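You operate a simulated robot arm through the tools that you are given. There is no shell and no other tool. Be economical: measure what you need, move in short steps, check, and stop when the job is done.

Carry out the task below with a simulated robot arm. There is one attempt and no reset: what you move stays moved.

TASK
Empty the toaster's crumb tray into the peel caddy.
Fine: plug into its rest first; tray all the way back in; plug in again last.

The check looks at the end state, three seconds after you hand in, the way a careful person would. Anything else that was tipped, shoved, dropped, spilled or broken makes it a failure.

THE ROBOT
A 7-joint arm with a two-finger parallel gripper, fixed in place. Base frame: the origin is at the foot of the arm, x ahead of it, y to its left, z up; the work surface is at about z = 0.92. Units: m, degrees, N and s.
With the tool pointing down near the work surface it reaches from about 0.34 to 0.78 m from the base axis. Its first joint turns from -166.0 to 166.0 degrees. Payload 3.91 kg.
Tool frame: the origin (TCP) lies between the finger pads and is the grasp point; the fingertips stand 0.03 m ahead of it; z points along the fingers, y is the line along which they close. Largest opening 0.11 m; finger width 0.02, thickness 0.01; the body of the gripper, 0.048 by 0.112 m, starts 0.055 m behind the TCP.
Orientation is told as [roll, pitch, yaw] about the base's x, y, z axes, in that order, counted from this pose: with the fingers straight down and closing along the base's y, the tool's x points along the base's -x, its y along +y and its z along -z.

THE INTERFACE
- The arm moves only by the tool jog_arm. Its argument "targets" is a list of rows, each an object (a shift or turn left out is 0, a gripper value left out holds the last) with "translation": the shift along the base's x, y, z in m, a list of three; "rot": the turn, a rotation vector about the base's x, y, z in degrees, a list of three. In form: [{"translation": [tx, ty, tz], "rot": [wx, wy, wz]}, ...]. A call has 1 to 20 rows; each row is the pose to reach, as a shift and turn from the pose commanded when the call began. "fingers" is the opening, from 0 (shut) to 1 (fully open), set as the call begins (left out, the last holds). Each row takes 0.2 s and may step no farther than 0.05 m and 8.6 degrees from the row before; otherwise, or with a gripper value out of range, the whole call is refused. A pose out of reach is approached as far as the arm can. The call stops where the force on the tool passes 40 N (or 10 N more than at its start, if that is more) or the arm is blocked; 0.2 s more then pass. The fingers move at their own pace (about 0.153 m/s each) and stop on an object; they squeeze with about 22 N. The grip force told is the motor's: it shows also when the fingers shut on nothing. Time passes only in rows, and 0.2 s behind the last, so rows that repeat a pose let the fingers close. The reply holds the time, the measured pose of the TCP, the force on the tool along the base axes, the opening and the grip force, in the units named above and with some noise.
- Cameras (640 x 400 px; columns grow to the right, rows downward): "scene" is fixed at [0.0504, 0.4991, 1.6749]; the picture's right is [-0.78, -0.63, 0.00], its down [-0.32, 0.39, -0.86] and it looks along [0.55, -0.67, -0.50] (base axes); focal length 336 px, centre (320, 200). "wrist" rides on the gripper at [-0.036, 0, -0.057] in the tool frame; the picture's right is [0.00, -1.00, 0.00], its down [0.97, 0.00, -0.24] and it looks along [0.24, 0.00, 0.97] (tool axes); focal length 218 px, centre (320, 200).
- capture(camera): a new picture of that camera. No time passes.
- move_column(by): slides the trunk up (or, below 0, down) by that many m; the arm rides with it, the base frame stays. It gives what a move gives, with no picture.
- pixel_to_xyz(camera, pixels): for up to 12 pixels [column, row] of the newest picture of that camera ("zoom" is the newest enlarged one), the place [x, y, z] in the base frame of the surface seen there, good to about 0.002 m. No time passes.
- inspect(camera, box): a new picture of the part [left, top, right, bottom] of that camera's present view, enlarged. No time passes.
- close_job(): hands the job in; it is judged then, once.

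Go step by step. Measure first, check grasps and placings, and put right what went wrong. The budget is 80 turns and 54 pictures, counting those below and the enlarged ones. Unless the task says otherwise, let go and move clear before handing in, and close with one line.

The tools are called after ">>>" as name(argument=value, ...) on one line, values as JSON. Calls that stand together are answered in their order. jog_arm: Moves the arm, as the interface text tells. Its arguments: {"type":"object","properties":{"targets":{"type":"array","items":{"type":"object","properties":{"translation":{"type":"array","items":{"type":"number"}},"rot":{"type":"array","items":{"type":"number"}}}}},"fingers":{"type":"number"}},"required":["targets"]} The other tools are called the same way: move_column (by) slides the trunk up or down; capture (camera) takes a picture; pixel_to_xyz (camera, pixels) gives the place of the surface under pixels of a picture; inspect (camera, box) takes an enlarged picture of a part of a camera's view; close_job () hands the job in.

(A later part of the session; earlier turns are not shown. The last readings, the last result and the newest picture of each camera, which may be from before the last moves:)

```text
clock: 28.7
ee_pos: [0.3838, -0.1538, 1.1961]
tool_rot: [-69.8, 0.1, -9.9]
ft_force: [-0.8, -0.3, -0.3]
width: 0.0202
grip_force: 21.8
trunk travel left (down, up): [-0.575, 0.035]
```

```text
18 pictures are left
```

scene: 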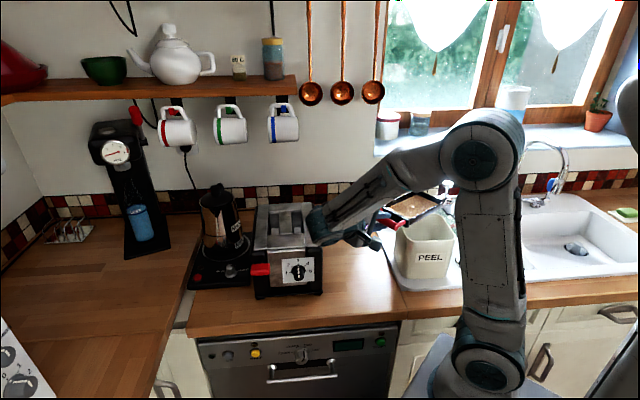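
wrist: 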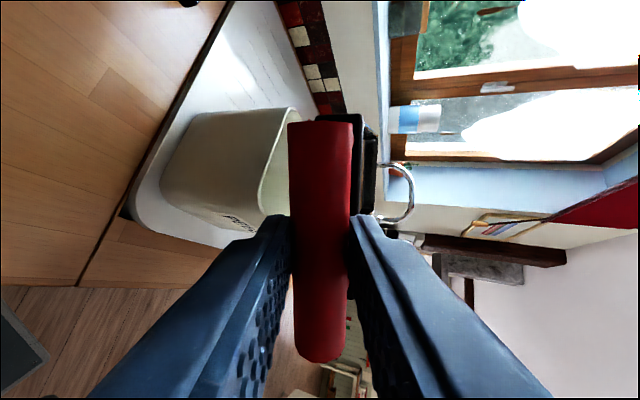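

The tray hangs level just above the caddy. I'll measure the visible rim in both views and the tray's outline in the scene view.

>>> inspect(camera="scene", box=[370, 185, 480, 285])

>>> pixel_to_xyz(camera="wrist", pixels=[[288, 110], [268, 150], [262, 180], [261, 205], [258, 215], [277, 128]])

>>> pixel_to_xyz(camera="zoom", pixels=[[150, 170], [165, 205], [250, 225], [360, 230], [470, 225], [468, 160], [400, 110], [320, 60], [270, 45], [420, 60], [330, 100], [400, 170]])

```text
4.00 times, centred on (425, 235) of scene
```

zoom: 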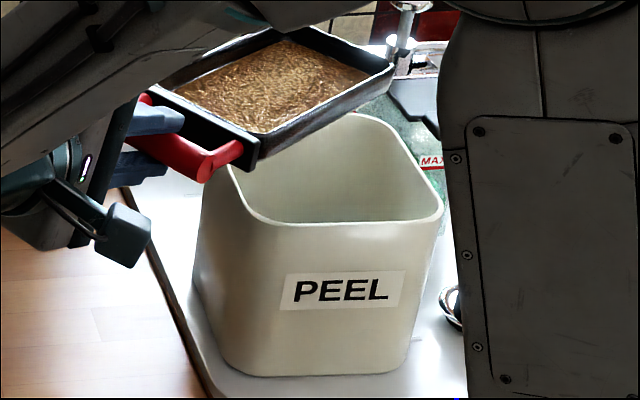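

```text
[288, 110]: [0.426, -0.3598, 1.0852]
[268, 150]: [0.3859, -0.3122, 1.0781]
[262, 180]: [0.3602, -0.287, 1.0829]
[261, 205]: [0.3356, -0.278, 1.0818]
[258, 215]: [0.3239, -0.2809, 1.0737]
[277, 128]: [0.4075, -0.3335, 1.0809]
```

```text
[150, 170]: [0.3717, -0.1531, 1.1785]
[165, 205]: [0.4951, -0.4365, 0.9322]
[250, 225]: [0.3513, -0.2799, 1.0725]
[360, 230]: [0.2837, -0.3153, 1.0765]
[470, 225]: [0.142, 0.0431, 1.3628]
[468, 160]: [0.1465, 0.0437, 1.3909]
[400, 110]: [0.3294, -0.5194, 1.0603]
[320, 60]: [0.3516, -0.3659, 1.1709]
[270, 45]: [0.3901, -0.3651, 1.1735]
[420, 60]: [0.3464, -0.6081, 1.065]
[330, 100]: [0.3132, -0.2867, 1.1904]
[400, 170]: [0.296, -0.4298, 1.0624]
```

Rim confirmed at z≈1.08 with its centre near (0.343,-0.368), and the tray's far end is above it. I'll lower the tray and pitch the far end down about its own tip to start the pour.

>>> jog_arm(targets=[{"translation": [0, 0, -0.03]}, {"translation": [0, 0, -0.0656]}, {"translation": [0, -0.002, -0.037], "rot": [7.4, -1.3, 0]}, {"translation": [-0.001, -0.0075, -0.0087], "rot": [14.8, -2.6, 0]}, {"translation": [-0.0026, -0.0166, 0.0186], "rot": [22.2, -3.9, 0]}, {"translation": [-0.005, -0.029, 0.0444], "rot": [29.5, -5.2, 0]}, {"translation": [-0.0078, -0.045, 0.0684], "rot": [36.9, -6.5, 0]}, {"translation": [-0.011, -0.0636, 0.09], "rot": [44.3, -7.8, 0]}, {"translation": [-0.0147, -0.0848, 0.109], "rot": [51.7, -9.1, 0]}, {"translation": [-0.019, -0.1085, 0.125], "rot": [59.1, -10.4, 0]}, {"translation": [-0.019, -0.1085, 0.125], "rot": [59.1, -10.4, 0]}])

>>> inspect(camera="scene", box=[360, 145, 480, 285])

```text
clock: 31.1
ee_pos: [0.3652, -0.2623, 1.319]
tool_rot: [-9.7, -0.1, -9.9]
ft_force: [-0.6, 0.4, 0.0]
width: 0.0204
grip_force: 21.9
trunk travel left (down, up): [-0.575, 0.035]
```

```text
2.86 times, centred on (420, 215) of scene
```

zoom: 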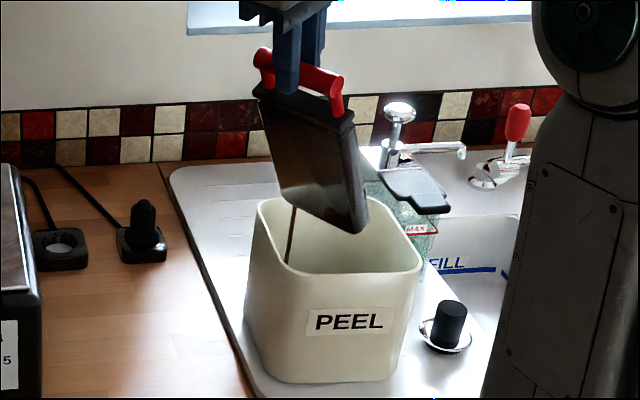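

A stream of crumbs is pouring inside the caddy at zoom (290,235). I'll now roll the tray about its own axis, half the turn first, to empty it over the opening.

>>> jog_arm(targets=[{"translation": [-0.002, -0.01, 0]}, {"translation": [-0.0035, -0.02, 0], "rot": [-0.7, -3.94, -6.93]}, {"translation": [-0.0035, -0.02, 0], "rot": [-1.39, -7.88, -13.86]}, {"translation": [-0.0035, -0.02, 0], "rot": [-2.09, -11.82, -20.78]}, {"translation": [-0.0035, -0.02, 0], "rot": [-2.78, -15.76, -27.71]}, {"translation": [-0.0035, -0.02, 0], "rot": [-3.48, -19.7, -34.64]}, {"translation": [-0.0035, -0.02, 0], "rot": [-4.18, -23.64, -41.57]}, {"translation": [-0.0035, -0.02, 0], "rot": [-4.87, -27.58, -48.5]}, {"translation": [-0.0035, -0.02, 0], "rot": [-5.57, -31.52, -55.42]}, {"translation": [-0.0035, -0.02, 0], "rot": [-6.26, -35.46, -62.35]}, {"translation": [-0.0035, -0.02, 0], "rot": [-6.26, -35.46, -62.35]}])

>>> inspect(camera="scene", box=[360, 145, 480, 285])

```text
clock: 33.5
ee_pos: [0.3604, -0.2819, 1.319]
tool_rot: [10.0, -28.6, -79.5]
ft_force: [0.1, -0.3, -1.2]
width: 0.02
grip_force: 21.7
trunk travel left (down, up): [-0.575, 0.035]
```

```text
2.86 times, centred on (420, 215) of scene
```

zoom: 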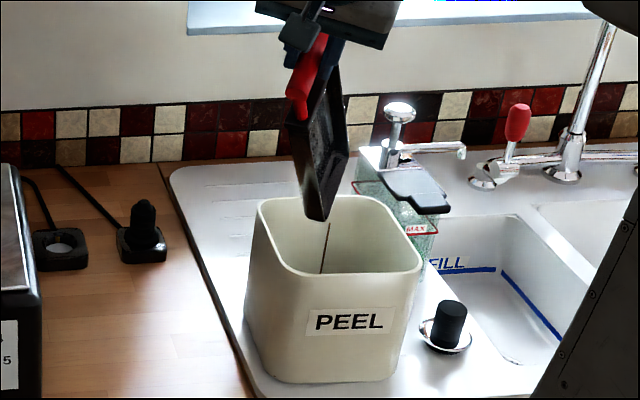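

The tray's interior now looks dark and nearly empty, with a thin stream still falling inside the caddy. I'll roll further to invert it and let it drain.

>>> jog_arm(targets=[{"rot": [-0.7, -3.94, -6.93]}, {"rot": [-1.39, -7.88, -13.86]}, {"rot": [-2.09, -11.82, -20.78]}, {"rot": [-2.78, -15.76, -27.71]}, {"rot": [-3.48, -19.7, -34.64]}, {"rot": [-4.18, -23.64, -41.57]}, {"rot": [-4.87, -27.58, -48.5]}, {"rot": [-5.57, -31.52, -55.42]}, {"rot": [-5.57, -31.52, -55.42]}, {"rot": [-5.57, -31.52, -55.42]}, {"rot": [-5.57, -31.52, -55.42]}, {"rot": [-5.57, -31.52, -55.42]}])

>>> inspect(camera="scene", box=[360, 145, 480, 285])

```text
clock: 36.1
ee_pos: [0.3597, -0.283, 1.319]
tool_rot: [42.8, -20.3, -150.3]
ft_force: [0.2, 0.5, -0.5]
width: 0.0201
grip_force: 21.8
trunk travel left (down, up): [-0.575, 0.035]
```

```text
2.86 times, centred on (420, 215) of scene
```

zoom: 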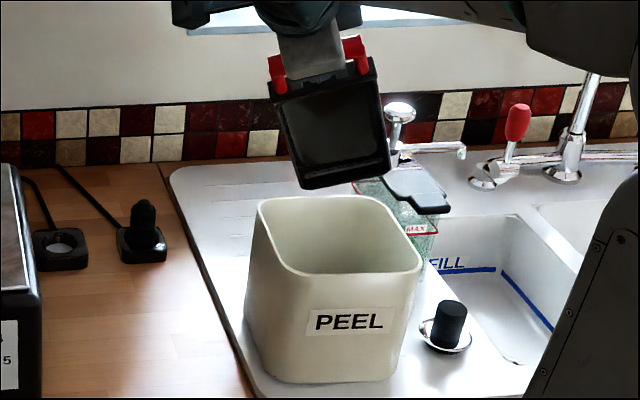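

No stream is falling any more and the tray's inside, zoom (335,130), looks clean. I'll check it closely for leftovers.

>>> inspect(camera="scene", box=[405, 155, 445, 215])

```text
6.67 times, centred on (425, 185) of scene
```

zoom: 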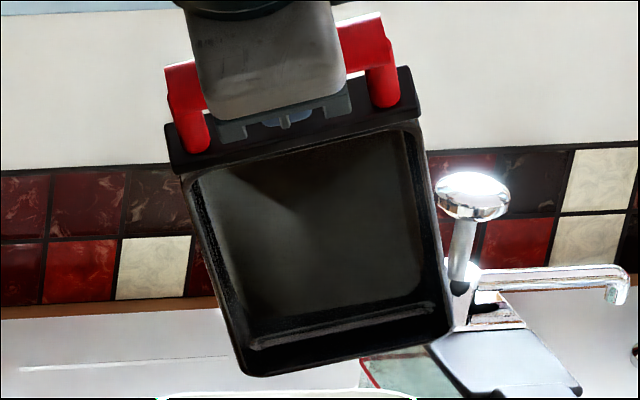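

The tray is empty. I'll undo the roll exactly along the same axis, then the pitch.

>>> jog_arm(targets=[{"rot": [0.7, 3.94, 6.93]}, {"rot": [1.39, 7.88, 13.86]}, {"rot": [2.09, 11.82, 20.78]}, {"rot": [2.78, 15.76, 27.71]}, {"rot": [3.48, 19.7, 34.64]}, {"rot": [4.18, 23.64, 41.57]}, {"rot": [4.87, 27.58, 48.5]}, {"rot": [5.57, 31.52, 55.42]}, {"rot": [6.26, 35.46, 62.35]}, {"rot": [6.96, 39.4, 69.28]}, {"rot": [7.66, 43.34, 76.21]}, {"rot": [8.35, 47.28, 83.14]}, {"rot": [9.05, 51.22, 90.06]}, {"rot": [9.74, 55.16, 96.99]}, {"rot": [10.44, 59.1, 103.92]}, {"rot": [11.14, 63.04, 110.85]}, {"rot": [11.83, 66.98, 117.78]}, {"translation": [0.0035, 0.02, 0], "rot": [11.83, 66.98, 117.78]}])

>>> jog_arm(targets=[{"translation": [0.0043, 0.0237, 0.0], "rot": [-7.4, 1.3, 0]}, {"translation": [0.008, 0.0449, 0.0], "rot": [-14.8, 2.6, 0]}, {"translation": [0.0112, 0.0635, 0], "rot": [-22.2, 3.9, 0]}, {"translation": [0.014, 0.0795, 0], "rot": [-29.5, 5.2, 0]}, {"translation": [0.0164, 0.0919, -0.02], "rot": [-36.9, 6.5, 0]}, {"translation": [0.018, 0.101, -0.04], "rot": [-44.3, 7.8, 0]}, {"translation": [0.019, 0.1065, -0.07], "rot": [-51.7, 9.1, 0]}, {"translation": [0.019, 0.1085, -0.1], "rot": [-59.1, 10.4, 0]}, {"translation": [0.019, 0.1085, -0.125], "rot": [-59.1, 10.4, 0]}, {"translation": [0.019, 0.1085, -0.125], "rot": [-59.1, 10.4, 0]}])

```text
clock: 39.9
ee_pos: [0.3631, -0.2609, 1.321]
tool_rot: [-9.8, -0.1, -9.9]
ft_force: [0.1, 0.4, -0.6]
width: 0.0199
grip_force: 21.8
trunk travel left (down, up): [-0.575, 0.035]
```

```text
clock: 42.1
ee_pos: [0.383, -0.1524, 1.1951]
tool_rot: [-69.8, 0.0, -9.9]
ft_force: [0.8, 1.0, -1.0]
width: 0.02
grip_force: 22.1
trunk travel left (down, up): [-0.575, 0.035]
```

Pose matches the level carry pose. I'll retrace the carry to the spot in front of the toaster, then check the tray's attitude.

>>> jog_arm(targets=[{"translation": [-0.001, 0.03, 0], "rot": [0, 0, 4.6]}, {"translation": [-0.002, 0.06, 0], "rot": [0, 0, 9.2]}, {"translation": [-0.003, 0.09, 0], "rot": [0, 0, 13.8]}, {"translation": [-0.004, 0.12, 0], "rot": [0, 0, 18.4]}, {"translation": [-0.005, 0.15, 0], "rot": [0, 0, 23]}, {"translation": [-0.006, 0.18, 0], "rot": [0, 0, 27.6]}, {"translation": [-0.007, 0.21, 0], "rot": [0, 0, 32.3]}, {"translation": [-0.008, 0.24, 0], "rot": [0, 0, 36.9]}, {"translation": [-0.009, 0.27, 0], "rot": [0, 0, 41.5]}, {"translation": [-0.01, 0.3, 0], "rot": [0, 0, 46.1]}, {"translation": [-0.011, 0.33, 0], "rot": [0, 0, 50.7]}, {"translation": [-0.0124, 0.358, 0], "rot": [0, 0, 55]}, {"translation": [-0.0124, 0.358, -0.03], "rot": [0, 0, 55]}, {"translation": [-0.0124, 0.358, -0.03], "rot": [0, 0, 55]}])

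>>> inspect(camera="scene", box=[240, 230, 340, 330])

>>> pixel_to_xyz(camera="zoom", pixels=[[226, 70], [378, 70], [215, 255], [396, 250], [300, 130], [300, 230], [210, 290], [400, 275], [300, 85]])

```text
clock: 45.1
ee_pos: [0.3698, 0.2045, 1.1647]
tool_rot: [-69.9, 0.0, 45.2]
ft_force: [0.2, 1.1, -0.3]
width: 0.02
grip_force: 22.2
trunk travel left (down, up): [-0.575, 0.035]
```

```text
4.00 times, centred on (290, 280) of scene
```

zoom: 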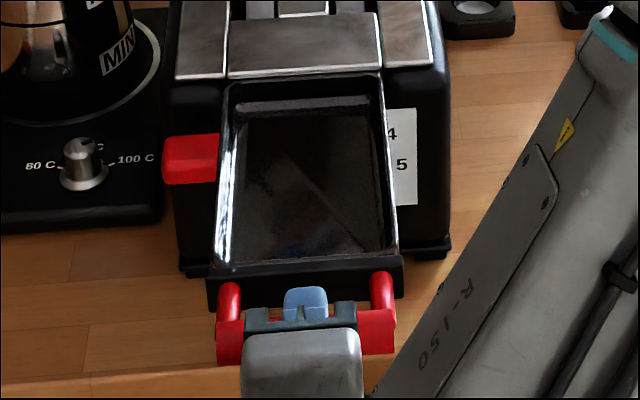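

```text
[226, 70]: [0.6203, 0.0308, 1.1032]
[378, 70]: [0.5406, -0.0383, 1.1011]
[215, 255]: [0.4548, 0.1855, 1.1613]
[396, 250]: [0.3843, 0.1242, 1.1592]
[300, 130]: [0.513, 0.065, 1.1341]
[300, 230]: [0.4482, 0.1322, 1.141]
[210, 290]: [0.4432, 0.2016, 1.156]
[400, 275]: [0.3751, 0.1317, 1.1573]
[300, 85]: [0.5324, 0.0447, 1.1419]
```

The tray is clean, but its far end has sagged a few degrees in the grip (floor z 1.141 near, 1.134 far). I'll measure the rim lines to find the exact droop.

>>> pixel_to_xyz(camera="zoom", pixels=[[230, 95], [226, 125], [218, 225], [382, 100], [385, 125], [396, 230], [300, 80], [260, 83], [350, 78], [260, 150], [260, 240], [360, 235]])

```text
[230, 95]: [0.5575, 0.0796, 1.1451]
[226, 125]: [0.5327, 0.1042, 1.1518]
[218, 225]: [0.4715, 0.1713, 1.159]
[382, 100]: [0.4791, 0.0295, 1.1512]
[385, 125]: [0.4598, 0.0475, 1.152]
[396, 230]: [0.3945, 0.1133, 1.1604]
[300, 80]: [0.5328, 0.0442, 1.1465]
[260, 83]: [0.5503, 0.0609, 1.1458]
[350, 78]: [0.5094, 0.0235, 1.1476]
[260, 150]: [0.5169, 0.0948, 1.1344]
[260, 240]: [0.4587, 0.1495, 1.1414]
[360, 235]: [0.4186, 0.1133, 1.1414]
```

The droop is about 5°. I'll tilt the tool up 5° to level the tray and recheck.

>>> jog_arm(targets=[{"rot": [-3.6, -3.6, 0]}, {"rot": [-3.6, -3.6, 0]}])

>>> inspect(camera="scene", box=[240, 230, 340, 330])

>>> pixel_to_xyz(camera="zoom", pixels=[[228, 95], [217, 225], [382, 100], [396, 230], [260, 130], [260, 240], [350, 130], [360, 235], [212, 280], [400, 268], [260, 72], [350, 68]])

```text
clock: 45.7
ee_pos: [0.3695, 0.2038, 1.1651]
tool_rot: [-74.9, -0.1, 45.1]
ft_force: [0.4, -0.1, -0.7]
width: 0.0202
grip_force: 21.7
trunk travel left (down, up): [-0.575, 0.035]
```

```text
4.00 times, centred on (290, 280) of scene
```

zoom: 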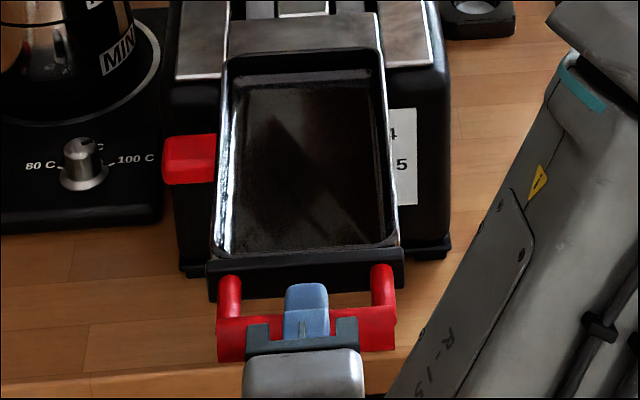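

```text
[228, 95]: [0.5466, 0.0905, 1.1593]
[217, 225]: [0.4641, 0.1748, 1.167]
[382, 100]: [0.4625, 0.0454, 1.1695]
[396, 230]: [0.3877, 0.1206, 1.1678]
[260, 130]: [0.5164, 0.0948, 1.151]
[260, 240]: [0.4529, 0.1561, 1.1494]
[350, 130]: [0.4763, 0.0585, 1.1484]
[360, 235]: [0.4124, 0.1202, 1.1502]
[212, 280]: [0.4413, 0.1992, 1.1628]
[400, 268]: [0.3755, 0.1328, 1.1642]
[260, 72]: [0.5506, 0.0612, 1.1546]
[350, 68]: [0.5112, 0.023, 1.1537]
```

The tray is level now (floor z 1.149–1.151). I'll bring it straight down to slot height, still clear of the toaster face, and check alignment.

>>> jog_arm(targets=[{"translation": [0.0005, 0.0007, -0.04]}, {"translation": [0.0008, 0.001, -0.08]}, {"translation": [0.0008, 0.001, -0.12]}, {"translation": [0.0008, 0.001, -0.16]}, {"translation": [0.0008, 0.001, -0.19]}, {"translation": [0.0008, 0.001, -0.2021]}, {"translation": [0.0008, 0.001, -0.2021]}])

>>> inspect(camera="scene", box=[240, 260, 340, 360])

>>> inspect(camera="wrist", box=[290, 60, 450, 220])

```text
clock: 47.3
ee_pos: [0.3707, 0.2055, 0.9621]
tool_rot: [-74.9, -0.1, 45.1]
ft_force: [-0.3, -0.1, -0.5]
width: 0.0201
grip_force: 21.8
trunk travel left (down, up): [-0.575, 0.035]
```

```text
4.00 times, centred on (290, 310) of scene
```

zoom: 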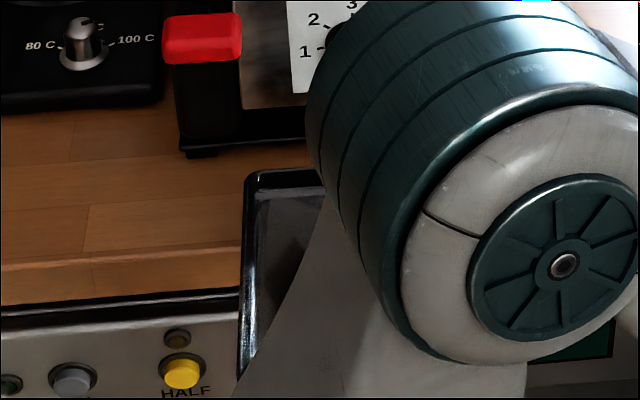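

```text
2.50 times, centred on (370, 140) of wrist
```

zoom: 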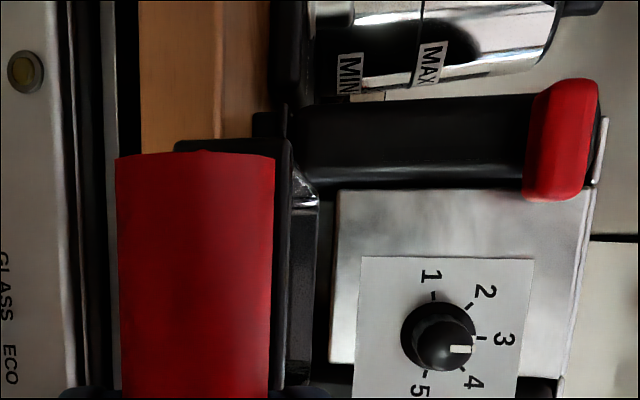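

I'll compare the heights of the tray rim, zoom (315,250), and the slot at (325,280) before inserting.

>>> pixel_to_xyz(camera="zoom", pixels=[[316, 220], [316, 300], [312, 205], [305, 300], [308, 185], [312, 375], [338, 250], [332, 300], [326, 280], [324, 220], [332, 205], [330, 360]])

>>> pixel_to_xyz(camera="scene", pixels=[[303, 302], [300, 310]])

```text
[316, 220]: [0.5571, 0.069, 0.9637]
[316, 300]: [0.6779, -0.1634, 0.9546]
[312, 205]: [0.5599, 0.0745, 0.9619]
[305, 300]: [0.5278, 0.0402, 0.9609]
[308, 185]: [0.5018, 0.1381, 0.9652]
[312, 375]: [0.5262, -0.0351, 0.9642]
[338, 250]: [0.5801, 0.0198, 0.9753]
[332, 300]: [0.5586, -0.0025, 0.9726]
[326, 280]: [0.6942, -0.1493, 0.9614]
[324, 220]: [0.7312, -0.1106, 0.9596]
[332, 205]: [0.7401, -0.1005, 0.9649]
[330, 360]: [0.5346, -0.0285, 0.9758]
```

```text
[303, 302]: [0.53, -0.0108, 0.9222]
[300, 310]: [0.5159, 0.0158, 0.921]
```

Tray rim is at z≈0.963 and the slot's top edge at ≈0.972, and the front plate top matches its earlier height. I'll insert slowly, first just past the slot's mouth.

>>> jog_arm(targets=[{"translation": [0.0125, -0.0125, 0.0005]}, {"translation": [0.025, -0.025, 0.0005]}, {"translation": [0.0375, -0.0375, 0.0005]}, {"translation": [0.045, -0.045, 0.0005]}, {"translation": [0.0525, -0.0525, 0.0005]}, {"translation": [0.06, -0.06, 0.0005]}, {"translation": [0.0675, -0.0675, 0.0005]}])

>>> inspect(camera="wrist", box=[290, 60, 450, 220])

```text
clock: 48.9
ee_pos: [0.4385, 0.1365, 0.9636]
tool_rot: [-74.9, 0.1, 45.1]
ft_force: [-7.2, 6.4, 1.5]
width: 0.0198
grip_force: 22.5
trunk travel left (down, up): [-0.575, 0.035]
```

```text
2.50 times, centred on (370, 140) of wrist
```

zoom: 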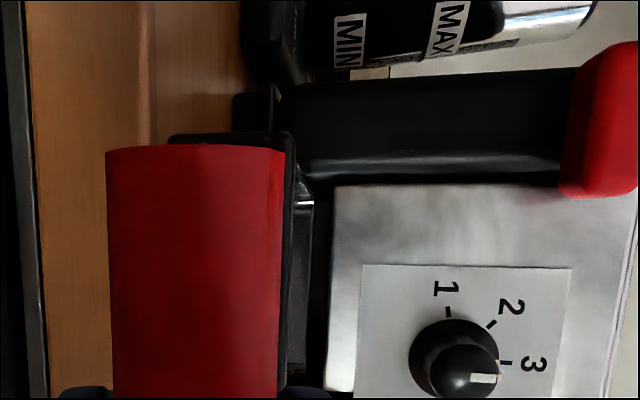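

There's a 9.6 N pushback and the bar looks larger (closer to camera), so the tray may be catching and slipping in the grip. I'll measure it.

>>> pixel_to_xyz(camera="zoom", pixels=[[308, 200], [312, 250], [300, 300], [290, 150], [180, 200], [180, 350], [270, 155], [320, 250], [326, 300], [335, 200], [285, 380], [305, 190]])

>>> inspect(camera="wrist", box=[325, 90, 385, 230])

>>> capture(camera="scene")

```text
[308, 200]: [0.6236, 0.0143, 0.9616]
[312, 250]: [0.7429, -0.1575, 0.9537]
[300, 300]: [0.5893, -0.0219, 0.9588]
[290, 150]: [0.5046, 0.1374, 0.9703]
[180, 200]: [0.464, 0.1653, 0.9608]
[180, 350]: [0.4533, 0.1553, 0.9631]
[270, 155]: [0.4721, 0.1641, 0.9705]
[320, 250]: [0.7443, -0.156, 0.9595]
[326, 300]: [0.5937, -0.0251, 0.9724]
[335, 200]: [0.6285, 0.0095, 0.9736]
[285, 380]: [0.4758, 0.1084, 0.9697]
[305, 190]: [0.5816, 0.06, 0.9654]
```

```text
2.86 times, centred on (355, 160) of wrist
```

zoom: 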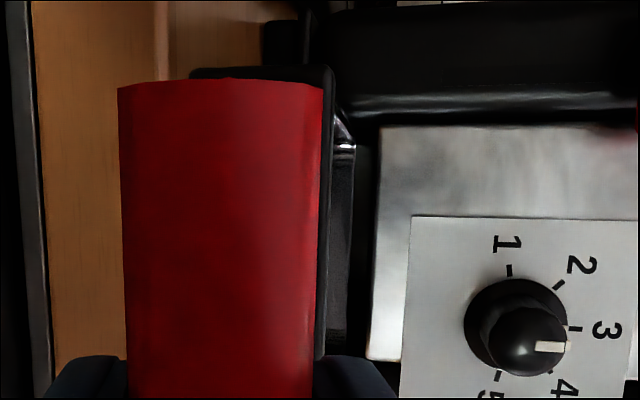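

```text
6 pictures are left
```

scene: 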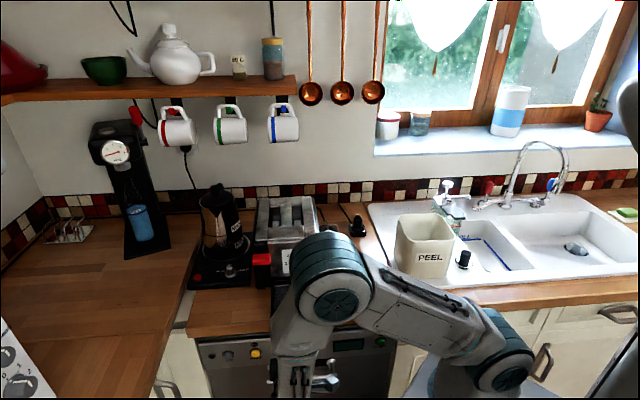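

Comparing face points (n −0.397 before, −0.437 now): the tray's tip sagged about 3°, caught the sill, and slid the toaster back roughly 4 cm, still square. I'll back off and tilt the tip up. After that comes part-inserting the tray and drawing the toaster back to its place.

>>> jog_arm(targets=[{"translation": [-0.01, 0.01, 0]}, {"translation": [-0.02, 0.02, 0]}, {"translation": [-0.028, 0.028, -0.002], "rot": [-1.2, -1.2, 0]}, {"translation": [-0.028, 0.028, -0.0055], "rot": [-2.5, -2.5, 0]}, {"translation": [-0.028, 0.028, -0.0055], "rot": [-2.5, -2.5, 0]}])

>>> inspect(camera="wrist", box=[325, 100, 405, 220])

```text
clock: 50.1
ee_pos: [0.4107, 0.1661, 0.959]
tool_rot: [-78.5, -0.1, 45.1]
ft_force: [0.6, -1.0, -1.1]
width: 0.0202
grip_force: 22.0
trunk travel left (down, up): [-0.575, 0.035]
```

```text
3.33 times, centred on (365, 160) of wrist
```

zoom: 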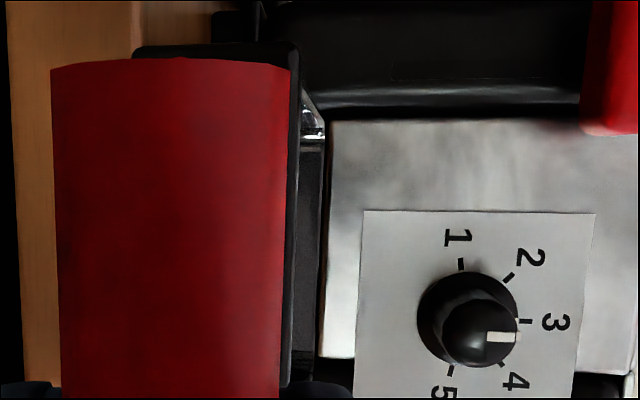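

>>> pixel_to_xyz(camera="zoom", pixels=[[295, 60], [295, 200], [295, 350], [304, 115], [310, 128], [316, 140], [322, 150], [310, 200], [316, 200], [322, 200], [310, 300], [318, 300]])

>>> pixel_to_xyz(camera="zoom", pixels=[[300, 90], [303, 102], [320, 125], [325, 130], [332, 125], [332, 200], [328, 250], [324, 320], [322, 345], [300, 350], [304, 360], [310, 350]])

```text
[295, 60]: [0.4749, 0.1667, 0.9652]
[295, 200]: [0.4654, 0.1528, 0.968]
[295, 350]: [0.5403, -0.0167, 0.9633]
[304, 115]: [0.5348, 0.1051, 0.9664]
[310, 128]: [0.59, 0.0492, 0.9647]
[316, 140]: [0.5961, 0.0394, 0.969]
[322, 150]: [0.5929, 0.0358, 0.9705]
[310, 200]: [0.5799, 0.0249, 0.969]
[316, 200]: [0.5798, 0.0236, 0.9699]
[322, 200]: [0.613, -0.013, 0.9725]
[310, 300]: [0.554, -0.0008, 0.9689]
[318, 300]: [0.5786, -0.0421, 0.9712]
```

```text
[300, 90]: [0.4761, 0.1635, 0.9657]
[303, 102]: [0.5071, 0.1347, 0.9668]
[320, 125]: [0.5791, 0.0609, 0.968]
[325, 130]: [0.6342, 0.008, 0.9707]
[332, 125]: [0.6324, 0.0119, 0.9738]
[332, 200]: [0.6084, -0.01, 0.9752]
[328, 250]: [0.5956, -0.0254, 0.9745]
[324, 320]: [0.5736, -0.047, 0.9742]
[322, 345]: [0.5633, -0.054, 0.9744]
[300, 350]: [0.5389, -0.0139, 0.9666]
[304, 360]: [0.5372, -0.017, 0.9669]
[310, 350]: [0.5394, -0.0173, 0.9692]
```

Rim now runs from z 0.966 near to 0.9695 at the tip; nominal is ≈0.965. I'll lower it 3 mm and nudge the tip into the slot, watching the force.

>>> jog_arm(targets=[{"translation": [0, 0, -0.003]}, {"translation": [0.01, -0.01, -0.003]}, {"translation": [0.02, -0.02, -0.003]}, {"translation": [0.027, -0.027, -0.003]}, {"translation": [0.033, -0.033, -0.003]}, {"translation": [0.038, -0.038, -0.003]}, {"translation": [0.042, -0.042, -0.003]}])

```text
clock: 51.7
ee_pos: [0.4534, 0.1249, 0.9548]
tool_rot: [-78.4, 0.1, 45.1]
ft_force: [-0.3, 0.4, 0.0]
width: 0.02
grip_force: 21.7
trunk travel left (down, up): [-0.575, 0.035]
```

No contact force, and the tip is about 14 mm inside the face. I'll keep going in short pieces.

>>> jog_arm(targets=[{"translation": [0.005, -0.005, 0]}, {"translation": [0.01, -0.01, 0]}, {"translation": [0.015, -0.015, 0]}, {"translation": [0.02, -0.02, 0]}])

```text
clock: 52.7
ee_pos: [0.4733, 0.1037, 0.9547]
tool_rot: [-78.4, 0.0, 45.2]
ft_force: [0.0, 0.3, -0.4]
width: 0.0199
grip_force: 21.6
trunk travel left (down, up): [-0.575, 0.035]
```

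Still free at 43 mm in. I'll continue to a part-inserted position, levelling slightly as it goes.

>>> jog_arm(targets=[{"translation": [0.008, -0.008, 0]}, {"translation": [0.016, -0.016, 0.0005], "rot": [0.2, 0.2, 0]}, {"translation": [0.024, -0.024, 0.0007], "rot": [0.4, 0.4, 0]}, {"translation": [0.032, -0.032, 0.001], "rot": [0.6, 0.6, 0]}, {"translation": [0.04, -0.04, 0.0015], "rot": [0.8, 0.8, 0]}])

>>> jog_arm(targets=[{"translation": [0.008, -0.008, 0]}, {"translation": [0.016, -0.016, 0]}, {"translation": [0.024, -0.024, 0]}, {"translation": [0.031, -0.031, 0]}])

```text
clock: 53.9
ee_pos: [0.5136, 0.0648, 0.9556]
tool_rot: [-77.2, 0.0, 45.1]
ft_force: [1.3, -0.7, 0.2]
width: 0.02
grip_force: 22.2
trunk travel left (down, up): [-0.575, 0.035]
```

```text
clock: 54.9
ee_pos: [0.5453, 0.0336, 0.9558]
tool_rot: [-77.3, -0.1, 45.1]
ft_force: [0.0, 0.1, 0.9]
width: 0.0202
grip_force: 22.5
trunk travel left (down, up): [-0.575, 0.035]
```

The tray is about 145 mm in with no resistance. I'll open just enough (30 mm, keeping the lower finger off the counter) and back out along the tool axis.

>>> jog_arm(targets=[{}, {}], fingers=0.29)

>>> jog_arm(targets=[{"translation": [-0.008, 0.008, 0.0025]}, {"translation": [-0.02, 0.02, 0.0065]}, {"translation": [-0.035, 0.035, 0.0115]}, {"translation": [-0.055, 0.055, 0.018]}, {"translation": [-0.08, 0.08, 0.04]}, {"translation": [-0.08, 0.08, 0.09]}, {"translation": [-0.08, 0.08, 0.14]}, {"translation": [-0.08, 0.08, 0.19]}, {"translation": [-0.08, 0.08, 0.24]}, {"translation": [-0.08, 0.08, 0.29]}])

```text
clock: 55.5
ee_pos: [0.5439, 0.0336, 0.9558]
tool_rot: [-77.3, 0.0, 45.1]
ft_force: [-0.6, -0.2, 0.1]
width: 0.0318
grip_force: 0.1
trunk travel left (down, up): [-0.575, 0.035]
```

```text
clock: 57.7
ee_pos: [0.4647, 0.1135, 1.2465]
tool_rot: [-77.3, 0.0, 45.1]
ft_force: [0.7, -0.5, 0.3]
width: 0.0318
grip_force: 0.1
trunk travel left (down, up): [-0.575, 0.035]
```

I'm clear of the handle. I'll turn the tool to point down with fingers closing across the toaster, above its front part, to grip the divider between the bread slots.

>>> jog_arm(targets=[{"rot": [5.47, 5.47, 0]}, {"translation": [0, 0, 0.01], "rot": [10.93, 10.93, 0]}, {"translation": [0.02, -0.02, 0.015], "rot": [16.4, 16.4, 0]}, {"translation": [0.04, -0.04, 0.015], "rot": [21.9, 21.9, 0]}, {"translation": [0.06, -0.06, 0.015], "rot": [27.3, 27.3, 0]}, {"translation": [0.08, -0.08, 0.015], "rot": [32.8, 32.8, 0]}, {"translation": [0.1, -0.1, 0.015], "rot": [38.3, 38.3, 0]}, {"translation": [0.125, -0.125, 0.015], "rot": [43.7, 43.7, 0]}, {"translation": [0.15, -0.15, 0.015], "rot": [49.2, 49.2, 0]}, {"translation": [0.165, -0.168, 0.015], "rot": [54.66, 54.66, 0]}])

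>>> jog_arm(targets=[{"rot": [0, 0, -8.2]}, {"rot": [0, 0, -16.4]}, {"rot": [0, 0, -24.6]}, {"rot": [0, 0, -32.8]}, {"rot": [0, 0, -41]}, {"rot": [0, 0, -49.2]}, {"rot": [0, 0, -57.4]}, {"rot": [0, 0, -65.6]}, {"rot": [0, 0, -73.8]}, {"rot": [0, 0, -82]}, {"rot": [0, 0, -90.1]}, {"rot": [0, 0, -90.1]}], fingers=0.65)

>>> capture(camera="wrist")

```text
clock: 59.9
ee_pos: [0.6307, -0.0552, 1.2618]
tool_rot: [0.3, -0.1, 45.0]
ft_force: [-0.2, 0.0, 0.0]
width: 0.0321
grip_force: 0.1
trunk travel left (down, up): [-0.575, 0.035]
```

```text
clock: 62.5
ee_pos: [0.6272, -0.0547, 1.2612]
tool_rot: [0.0, -0.1, -45.2]
ft_force: [-1.1, -0.4, -0.6]
width: 0.0716
grip_force: 0.0
trunk travel left (down, up): [-0.575, 0.035]
```

```text
4 pictures are left
```

wrist: 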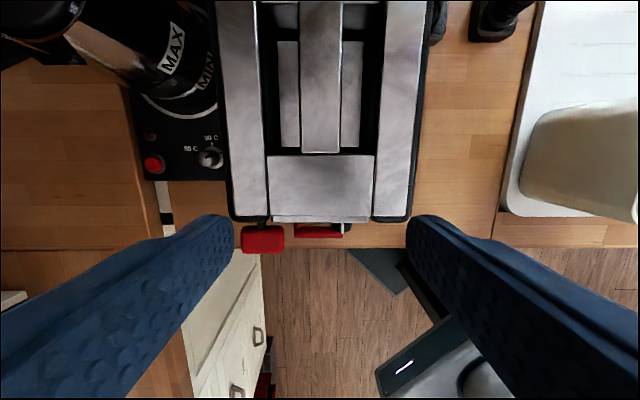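

The divider is at columns 302–342, with slots on both sides ending near row 152. I'll measure the divider, slots, and toaster corners.

>>> pixel_to_xyz(camera="wrist", pixels=[[304, 120], [340, 120], [322, 148], [290, 120], [352, 120], [270, 120], [380, 120], [270, 140], [374, 145], [292, 150], [322, 20], [320, 185]])

>>> pixel_to_xyz(camera="wrist", pixels=[[235, 215], [408, 215], [232, 100], [422, 100], [295, 232], [338, 232], [318, 232], [262, 240], [275, 80], [365, 80], [290, 15], [440, 20]])

```text
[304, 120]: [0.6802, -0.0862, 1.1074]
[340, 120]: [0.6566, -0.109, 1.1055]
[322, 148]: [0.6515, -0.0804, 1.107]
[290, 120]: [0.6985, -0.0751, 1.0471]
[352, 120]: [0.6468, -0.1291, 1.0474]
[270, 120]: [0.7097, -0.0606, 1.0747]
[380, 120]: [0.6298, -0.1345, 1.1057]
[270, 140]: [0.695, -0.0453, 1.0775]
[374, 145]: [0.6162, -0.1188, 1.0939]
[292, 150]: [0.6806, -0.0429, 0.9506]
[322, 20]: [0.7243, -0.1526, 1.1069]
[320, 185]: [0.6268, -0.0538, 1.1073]
```

```text
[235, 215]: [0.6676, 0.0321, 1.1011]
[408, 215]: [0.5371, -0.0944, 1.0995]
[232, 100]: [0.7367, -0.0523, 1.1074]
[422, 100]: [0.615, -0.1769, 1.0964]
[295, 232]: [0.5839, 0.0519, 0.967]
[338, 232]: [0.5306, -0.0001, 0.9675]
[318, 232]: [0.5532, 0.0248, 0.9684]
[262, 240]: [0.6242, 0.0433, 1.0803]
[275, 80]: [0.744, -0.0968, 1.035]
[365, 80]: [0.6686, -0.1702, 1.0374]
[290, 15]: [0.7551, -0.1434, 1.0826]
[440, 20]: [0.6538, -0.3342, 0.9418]
```

The divider is 33 mm wide centred at t=0.4035, slots are 37 mm wide each, and the carriages sit 6 cm below the top. The toaster is 41 mm too far back and hasn't turned. I'll straddle the divider, grip it, and check contact.

>>> jog_arm(targets=[{"translation": [0.018, -0.019, -0.02]}, {"translation": [0.0364, -0.0383, -0.04]}, {"translation": [0.0364, -0.0383, -0.08]}, {"translation": [0.0364, -0.0383, -0.105]}, {"translation": [0.0364, -0.0383, -0.125]}, {"translation": [0.0364, -0.0383, -0.145]}, {"translation": [0.0364, -0.0383, -0.159]}, {"translation": [0.0364, -0.0383, -0.159]}], fingers=0.48)

>>> jog_arm(targets=[{}, {}, {}], fingers=0)

```text
clock: 64.3
ee_pos: [0.6654, -0.0915, 1.101]
tool_rot: [0.1, -0.1, -45.1]
ft_force: [-0.3, 0.1, 0.3]
width: 0.053
grip_force: 0.1
trunk travel left (down, up): [-0.575, 0.035]
```

```text
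clock: 65.1
ee_pos: [0.6651, -0.0924, 1.1031]
tool_rot: [-0.1, -0.1, -45.1]
ft_force: [1.7, 2.7, -0.5]
width: 0.0376
grip_force: 21.9
trunk travel left (down, up): [-0.575, 0.035]
```

The divider is gripped (37.6 mm). I'll draw the toaster forward 41 mm gently.

>>> jog_arm(targets=[{"translation": [-0.003, 0.003, 0]}, {"translation": [-0.007, 0.007, 0]}, {"translation": [-0.011, 0.011, 0]}, {"translation": [-0.015, 0.015, 0]}, {"translation": [-0.019, 0.019, 0]}, {"translation": [-0.023, 0.023, 0]}, {"translation": [-0.026, 0.026, 0]}, {"translation": [-0.029, 0.029, 0]}, {"translation": [-0.029, 0.029, 0]}])

>>> jog_arm(targets=[{}, {}], fingers=0.48)

>>> jog_arm(targets=[{"translation": [0, 0, 0.03]}, {"translation": [0, 0, 0.07]}, {"translation": [0, 0, 0.11]}, {"translation": [-0.008, 0.01, 0.158]}, {"translation": [-0.0085, 0.0083, 0.158]}, {"translation": [-0.0085, 0.0083, 0.158]}])

>>> capture(camera="wrist")

```text
clock: 67.1
ee_pos: [0.6365, -0.0637, 1.1005]
tool_rot: [0.0, -0.1, -45.2]
ft_force: [3.0, -4.5, -0.6]
width: 0.038
grip_force: 21.8
trunk travel left (down, up): [-0.575, 0.035]
```

```text
clock: 67.7
ee_pos: [0.6367, -0.0644, 1.1023]
tool_rot: [0.0, -0.1, -45.2]
ft_force: [-0.7, 0.0, 0.4]
width: 0.053
grip_force: 0.0
trunk travel left (down, up): [-0.575, 0.035]
```

```text
clock: 69.1
ee_pos: [0.6267, -0.0566, 1.2606]
tool_rot: [0.0, -0.1, -45.1]
ft_force: [0.4, 0.2, 0.7]
width: 0.053
grip_force: 0.2
trunk travel left (down, up): [-0.575, 0.035]
```

```text
3 pictures are left
```

wrist: 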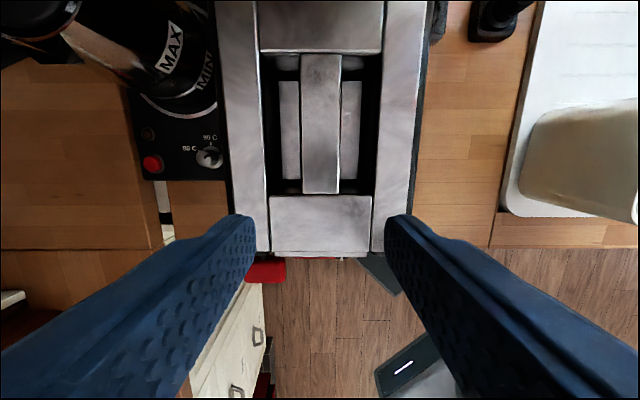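

The toaster came forward. I'll measure the divider's end and top edges to confirm the shift.

>>> pixel_to_xyz(camera="wrist", pixels=[[322, 190], [304, 160], [339, 160], [320, 225], [320, 252], [275, 254], [366, 254], [320, 52], [230, 100], [424, 100], [320, 259], [268, 270]])

```text
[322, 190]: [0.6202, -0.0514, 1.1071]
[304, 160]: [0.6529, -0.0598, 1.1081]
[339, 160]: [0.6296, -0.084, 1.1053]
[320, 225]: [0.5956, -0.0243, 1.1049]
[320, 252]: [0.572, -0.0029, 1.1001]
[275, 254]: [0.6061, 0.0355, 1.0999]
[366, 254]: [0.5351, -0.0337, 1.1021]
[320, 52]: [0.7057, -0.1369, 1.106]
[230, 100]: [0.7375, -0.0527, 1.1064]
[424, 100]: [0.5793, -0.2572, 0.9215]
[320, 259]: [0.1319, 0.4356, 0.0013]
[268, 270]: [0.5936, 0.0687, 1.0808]
```

The toaster is back within about 1–2 mm (divider end moved 42 mm). Next I'll return to the front with fingers shut and tilted, to push the tray the last ~23 mm in.

>>> jog_arm(targets=[{"translation": [0, 0, 0], "rot": [0, 0, 8.2]}, {"translation": [-0.015, 0.015, 0], "rot": [0, 0, 16.4]}, {"translation": [-0.03, 0.03, 0], "rot": [0, 0, 24.6]}, {"translation": [-0.045, 0.045, 0], "rot": [0, 0, 32.8]}, {"translation": [-0.06, 0.06, 0], "rot": [0, 0, 41]}, {"translation": [-0.075, 0.075, 0], "rot": [0, 0, 49.2]}, {"translation": [-0.09, 0.09, 0], "rot": [0, 0, 57.4]}, {"translation": [-0.105, 0.105, 0], "rot": [0, 0, 65.6]}, {"translation": [-0.125, 0.125, 0], "rot": [0, 0, 73.8]}, {"translation": [-0.145, 0.145, 0], "rot": [0, 0, 82]}, {"translation": [-0.165, 0.168, 0], "rot": [0, 0, 90.1]}], fingers=0)

>>> jog_arm(targets=[{"rot": [-5.5, -5.5, 0]}, {"rot": [-11, -11, 0]}, {"rot": [-16.5, -16.5, 0]}, {"rot": [-22, -22, 0]}, {"rot": [-27.5, -27.5, 0]}, {"rot": [-33, -33, 0]}, {"rot": [-38.5, -38.5, 0]}, {"rot": [-44, -44, 0]}, {"rot": [-49.5, -49.5, 0]}, {"translation": [0.0, 0.0, -0.04], "rot": [-49.5, -49.5, 0]}, {"translation": [0.0, 0.0, -0.08], "rot": [-49.5, -49.5, 0]}, {"translation": [0.0, 0.0, -0.12], "rot": [-49.5, -49.5, 0]}, {"translation": [0.005, -0.005, -0.16], "rot": [-49.5, -49.5, 0]}, {"translation": [0.0113, -0.0089, -0.2], "rot": [-49.5, -49.5, 0]}, {"translation": [0.0113, -0.0089, -0.24], "rot": [-49.5, -49.5, 0]}, {"translation": [0.0113, -0.0089, -0.27], "rot": [-49.5, -49.5, 0]}, {"translation": [0.0113, -0.0089, -0.2916], "rot": [-49.5, -49.5, 0]}, {"translation": [0.0113, -0.0089, -0.2916], "rot": [-49.5, -49.5, 0]}])

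>>> capture(camera="wrist")

```text
clock: 71.5
ee_pos: [0.4614, 0.1124, 1.2602]
tool_rot: [0.0, -0.1, 45.0]
ft_force: [0.3, 0.6, 0.1]
width: 0.0002
grip_force: 22.0
trunk travel left (down, up): [-0.575, 0.035]
```

```text
clock: 75.3
ee_pos: [0.4727, 0.1037, 0.9693]
tool_rot: [-70.0, -0.2, 45.2]
ft_force: [-0.2, -0.1, -0.6]
width: 0.0
grip_force: 22.1
trunk travel left (down, up): [-0.575, 0.035]
```

```text
2 pictures are left
```

wrist: 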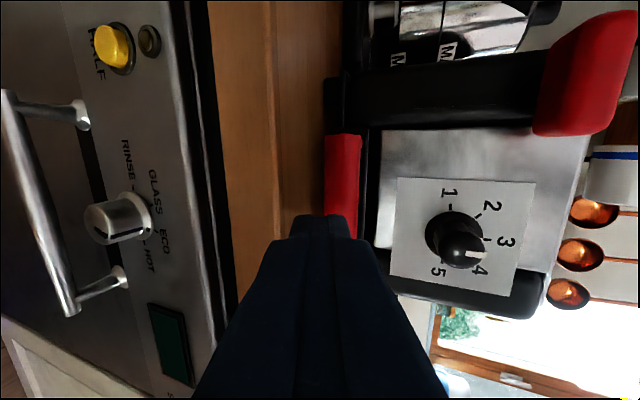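

>>> pixel_to_xyz(camera="wrist", pixels=[[330, 170], [340, 170], [352, 170], [343, 145], [343, 200], [385, 170], [390, 240], [405, 185], [405, 270], [525, 190], [368, 160], [371, 200]])

```text
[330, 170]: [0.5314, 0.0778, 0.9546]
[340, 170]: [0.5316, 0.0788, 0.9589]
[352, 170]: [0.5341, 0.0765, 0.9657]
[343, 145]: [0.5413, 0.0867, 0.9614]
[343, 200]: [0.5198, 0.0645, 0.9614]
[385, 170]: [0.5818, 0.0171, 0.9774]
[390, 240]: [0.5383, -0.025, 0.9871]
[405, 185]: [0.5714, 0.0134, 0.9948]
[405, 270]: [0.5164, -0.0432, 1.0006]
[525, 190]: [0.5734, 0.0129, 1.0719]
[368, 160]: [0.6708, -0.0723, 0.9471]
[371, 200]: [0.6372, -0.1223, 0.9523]
```

The dial plate is back at n −0.395, matching the start. The bar front is at −0.320 and must reach −0.351. I'll push it in small steps, checking force.

>>> jog_arm(targets=[{"translation": [0.01, -0.01, 0]}, {"translation": [0.018, -0.018, 0]}, {"translation": [0.021, -0.021, 0]}, {"translation": [0.024, -0.024, 0]}, {"translation": [0.027, -0.027, 0]}, {"translation": [0.03, -0.03, 0]}])

>>> jog_arm(targets=[{"translation": [0.002, -0.002, 0]}, {"translation": [0.004, -0.004, 0]}, {"translation": [0.006, -0.006, 0]}])

```text
clock: 76.7
ee_pos: [0.504, 0.073, 0.9677]
tool_rot: [-70.0, 0.0, 45.1]
ft_force: [0.2, -0.1, 0.2]
width: 0.0
grip_force: 22.0
trunk travel left (down, up): [-0.575, 0.035]
```

```text
clock: 77.5
ee_pos: [0.5094, 0.0676, 0.9689]
tool_rot: [-70.0, -0.1, 45.1]
ft_force: [0.1, 0.7, -0.3]
width: 0.0
grip_force: 22.0
trunk travel left (down, up): [-0.575, 0.035]
```

Force is still near zero at n −0.312. I'll continue in 2–3 mm steps towards the seated position.

>>> jog_arm(targets=[{"translation": [0.002, -0.002, 0]}, {"translation": [0.004, -0.004, 0]}])

>>> jog_arm(targets=[{"translation": [0.001, -0.001, 0]}, {"translation": [0.002, -0.002, 0]}])

>>> pixel_to_xyz(camera="wrist", pixels=[[340, 170], [343, 145], [405, 185], [385, 170]])

```text
clock: 78.1
ee_pos: [0.5138, 0.0649, 0.9693]
tool_rot: [-70.1, 0.0, 45.1]
ft_force: [0.0, 0.3, 0.7]
width: 0.0001
grip_force: 21.5
trunk travel left (down, up): [-0.575, 0.035]
```

```text
clock: 78.7
ee_pos: [0.5174, 0.0607, 0.9681]
tool_rot: [-70.0, 0.0, 45.0]
ft_force: [-0.3, 0.4, 0.7]
width: 0.0
grip_force: 22.1
trunk travel left (down, up): [-0.575, 0.035]
```

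```text
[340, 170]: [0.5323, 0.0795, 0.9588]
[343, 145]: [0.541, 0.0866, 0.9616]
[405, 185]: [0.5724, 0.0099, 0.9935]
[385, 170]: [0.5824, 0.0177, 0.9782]
```

At n −0.323 there's still no seating force. I'll creep on in 1.4 mm steps until it rises.

>>> jog_arm(targets=[{"translation": [0.0005, -0.0005, 0]}, {"translation": [0.001, -0.001, 0]}, {"translation": [0.001, -0.001, 0]}])

>>> jog_arm(targets=[{"translation": [0.0005, -0.0005, 0]}, {"translation": [0.001, -0.001, 0]}, {"translation": [0.001, -0.001, 0]}])

```text
clock: 79.5
ee_pos: [0.517, 0.0597, 0.9684]
tool_rot: [-69.9, 0.0, 45.1]
ft_force: [-0.5, 0.1, 0.0]
width: 0.0002
grip_force: 22.1
trunk travel left (down, up): [-0.575, 0.035]
```

```text
clock: 80.3
ee_pos: [0.518, 0.0589, 0.9691]
tool_rot: [-70.0, 0.0, 45.1]
ft_force: [0.4, 0.3, 1.1]
width: 0.0002
grip_force: 22.1
trunk travel left (down, up): [-0.575, 0.035]
```

No seating force yet. I'll creep two more millimetre steps.

>>> jog_arm(targets=[{"translation": [0.0005, -0.0005, 0]}, {"translation": [0.001, -0.001, 0]}, {"translation": [0.001, -0.001, 0]}])

>>> jog_arm(targets=[{"translation": [0.0005, -0.0005, 0]}, {"translation": [0.001, -0.001, 0]}, {"translation": [0.001, -0.001, 0]}])

```text
clock: 81.1
ee_pos: [0.5195, 0.058, 0.9682]
tool_rot: [-70.0, -0.1, 45.1]
ft_force: [0.4, -0.3, 1.0]
width: 0.0002
grip_force: 22.3
trunk travel left (down, up): [-0.575, 0.035]
```

```text
clock: 81.9
ee_pos: [0.5196, 0.0558, 0.9688]
tool_rot: [-69.9, 0.1, 45.1]
ft_force: [-0.5, 0.2, 0.6]
width: 0.0001
grip_force: 21.8
trunk travel left (down, up): [-0.575, 0.035]
```

The tip is nominally at −0.356 with no force, so I'll spend one picture to see where the handle and face really are.

>>> inspect(camera="wrist", box=[250, 60, 450, 260])

```text
2.00 times, centred on (350, 160) of wrist
```

zoom: 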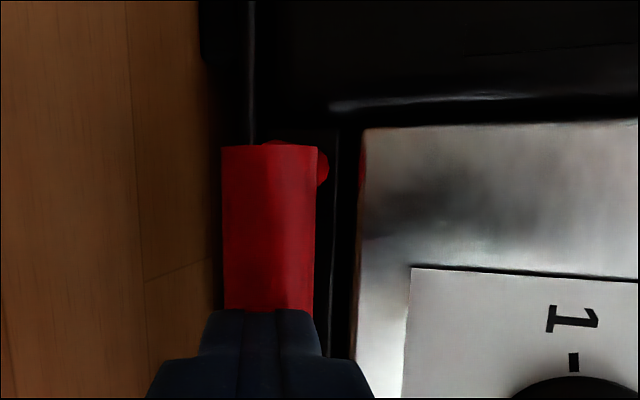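

>>> pixel_to_xyz(camera="zoom", pixels=[[240, 200], [255, 200], [270, 200], [255, 270], [300, 230], [323, 170], [326, 220], [332, 170], [370, 200], [370, 300], [420, 300], [345, 220]])

>>> pixel_to_xyz(camera="zoom", pixels=[[335, 180], [335, 240], [338, 300], [325, 300], [326, 260], [350, 180], [352, 260], [322, 190], [260, 120], [250, 60], [230, 180], [230, 260]])

```text
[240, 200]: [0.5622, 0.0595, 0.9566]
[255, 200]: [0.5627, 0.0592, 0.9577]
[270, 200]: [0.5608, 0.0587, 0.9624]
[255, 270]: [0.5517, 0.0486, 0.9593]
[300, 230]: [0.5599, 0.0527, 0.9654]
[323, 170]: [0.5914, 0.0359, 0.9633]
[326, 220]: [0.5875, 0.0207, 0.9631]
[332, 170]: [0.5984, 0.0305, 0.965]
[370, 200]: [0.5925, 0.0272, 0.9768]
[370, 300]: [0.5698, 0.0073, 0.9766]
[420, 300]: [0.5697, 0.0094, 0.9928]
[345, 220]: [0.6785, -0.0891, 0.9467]
```

```text
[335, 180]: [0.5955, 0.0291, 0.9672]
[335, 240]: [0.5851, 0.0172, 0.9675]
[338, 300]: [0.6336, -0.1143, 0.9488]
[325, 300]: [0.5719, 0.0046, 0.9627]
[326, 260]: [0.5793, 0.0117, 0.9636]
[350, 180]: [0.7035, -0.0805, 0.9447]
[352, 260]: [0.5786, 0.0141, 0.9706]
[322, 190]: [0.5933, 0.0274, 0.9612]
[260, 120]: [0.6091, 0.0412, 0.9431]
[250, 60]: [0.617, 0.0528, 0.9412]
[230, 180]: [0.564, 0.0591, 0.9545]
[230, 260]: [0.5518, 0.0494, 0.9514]
```

The handle's bar front is at −0.356 and its plate at −0.401, at least as deep as at the start, with the toaster face within about 1 mm of its original place. The tray is fully in. I'll retreat and go back over the plug in its rest.

>>> jog_arm(targets=[{"translation": [-0.02, 0.02, 0.007]}, {"translation": [-0.045, 0.045, 0.02]}, {"translation": [-0.06, 0.06, 0.06]}, {"translation": [-0.06, 0.06, 0.105]}, {"translation": [-0.06, 0.06, 0.15]}, {"translation": [-0.06, 0.06, 0.195]}, {"translation": [-0.06, 0.06, 0.24]}, {"translation": [-0.06, 0.06, 0.25], "rot": [5.5, 5.5, 0]}, {"translation": [-0.06, 0.06, 0.25], "rot": [11, 11, 0]}, {"translation": [-0.06, 0.06, 0.25], "rot": [16.5, 16.5, 0]}, {"translation": [-0.06, 0.06, 0.25], "rot": [22, 22, 0]}, {"translation": [-0.06, 0.06, 0.25], "rot": [27.5, 27.5, 0]}, {"translation": [-0.06, 0.06, 0.25], "rot": [33, 33, 0]}, {"translation": [-0.06, 0.06, 0.25], "rot": [38.5, 38.5, 0]}, {"translation": [-0.06, 0.06, 0.25], "rot": [44, 44, 0]}, {"translation": [-0.06, 0.06, 0.25], "rot": [49.5, 49.5, 0]}])

>>> jog_arm(targets=[{"translation": [0.0, -0.04, 0]}, {"translation": [0.01, -0.08, 0]}, {"translation": [0.02, -0.125, 0]}, {"translation": [0.03, -0.17, 0]}, {"translation": [0.045, -0.215, 0]}, {"translation": [0.06, -0.26, 0]}, {"translation": [0.075, -0.305, 0]}, {"translation": [0.09, -0.35, 0]}, {"translation": [0.105, -0.395, 0]}, {"translation": [0.12, -0.44, 0]}, {"translation": [0.135, -0.48, 0]}, {"translation": [0.142, -0.5185, 0]}, {"translation": [0.142, -0.5185, 0]}], fingers=0.65)

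```text
clock: 85.3
ee_pos: [0.4609, 0.1173, 1.2181]
tool_rot: [0.1, -0.1, 44.9]
ft_force: [-1.2, 0.3, 0.4]
width: 0.0001
grip_force: 22.4
trunk travel left (down, up): [-0.575, 0.035]
```

```text
clock: 88.1
ee_pos: [0.5993, -0.3997, 1.2184]
tool_rot: [0.0, -0.2, 45.1]
ft_force: [0.4, -0.5, -0.4]
width: 0.0715
grip_force: 0.0
trunk travel left (down, up): [-0.575, 0.035]
```

I'm over the rest. The plug is at (0.601,-0.401), so I'll go down to z≈0.981, slightly lower than last time for a firmer hold, and grip.

>>> jog_arm(targets=[{"translation": [0, 0, -0.045]}, {"translation": [0, 0, -0.09]}, {"translation": [0, 0, -0.13]}, {"translation": [0, 0, -0.165]}, {"translation": [0, 0, -0.195]}, {"translation": [0, 0, -0.22]}, {"translation": [0, 0, -0.237]}, {"translation": [0, 0, -0.237]}])

>>> jog_arm(targets=[{}, {}, {}], fingers=0)

```text
clock: 89.9
ee_pos: [0.601, -0.4015, 0.9815]
tool_rot: [0.0, -0.1, 45.0]
ft_force: [-0.4, 1.0, -0.5]
width: 0.0717
grip_force: 0.1
trunk travel left (down, up): [-0.575, 0.035]
```

```text
clock: 90.7
ee_pos: [0.601, -0.4017, 0.9808]
tool_rot: [0.1, -0.1, 45.0]
ft_force: [4.4, -3.1, 1.0]
width: 0.0319
grip_force: 21.4
trunk travel left (down, up): [-0.575, 0.035]
```

The plug is gripped (32 mm). I'll lift it slowly, carry it to the socket centre (0.678,-0.325), and hold above.

>>> jog_arm(targets=[{"translation": [0, 0, 0.005]}, {"translation": [0, 0, 0.01]}, {"translation": [0, 0, 0.02]}, {"translation": [0, 0, 0.035]}, {"translation": [0, 0, 0.055]}, {"translation": [0, 0, 0.075]}, {"translation": [0.02, 0.02, 0.075]}, {"translation": [0.04, 0.04, 0.075]}, {"translation": [0.06, 0.06, 0.075]}, {"translation": [0.0773, 0.0766, 0.075]}, {"translation": [0.0773, 0.0766, 0.075]}])

>>> pixel_to_xyz(camera="wrist", pixels=[[322, 262]])

```text
clock: 93.1
ee_pos: [0.6801, -0.3242, 1.0574]
tool_rot: [0.0, -0.1, 45.0]
ft_force: [-0.3, 0.2, 0.2]
width: 0.0318
grip_force: 22.0
trunk travel left (down, up): [-0.575, 0.035]
```

```text
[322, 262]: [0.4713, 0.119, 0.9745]
```

Over the socket. I'll lower it slowly until it seats.

>>> jog_arm(targets=[{"translation": [-0.0008, -0.0004, -0.02]}, {"translation": [-0.0008, -0.0004, -0.035]}, {"translation": [-0.0008, -0.0004, -0.045]}, {"translation": [-0.0008, -0.0004, -0.05]}, {"translation": [-0.0008, -0.0004, -0.054]}, {"translation": [-0.0008, -0.0004, -0.058]}, {"translation": [-0.0008, -0.0004, -0.062]}, {"translation": [-0.0008, -0.0004, -0.066]}, {"translation": [-0.0008, -0.0004, -0.07]}, {"translation": [-0.0008, -0.0004, -0.074]}, {"translation": [-0.0008, -0.0004, -0.076]}])

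```text
clock: 95.5
ee_pos: [0.6796, -0.3239, 0.9827]
tool_rot: [-0.2, -0.2, 45.1]
ft_force: [8.5, -1.2, 12.0]
width: 0.032
grip_force: 22.3
trunk travel left (down, up): [-0.575, 0.035]
```

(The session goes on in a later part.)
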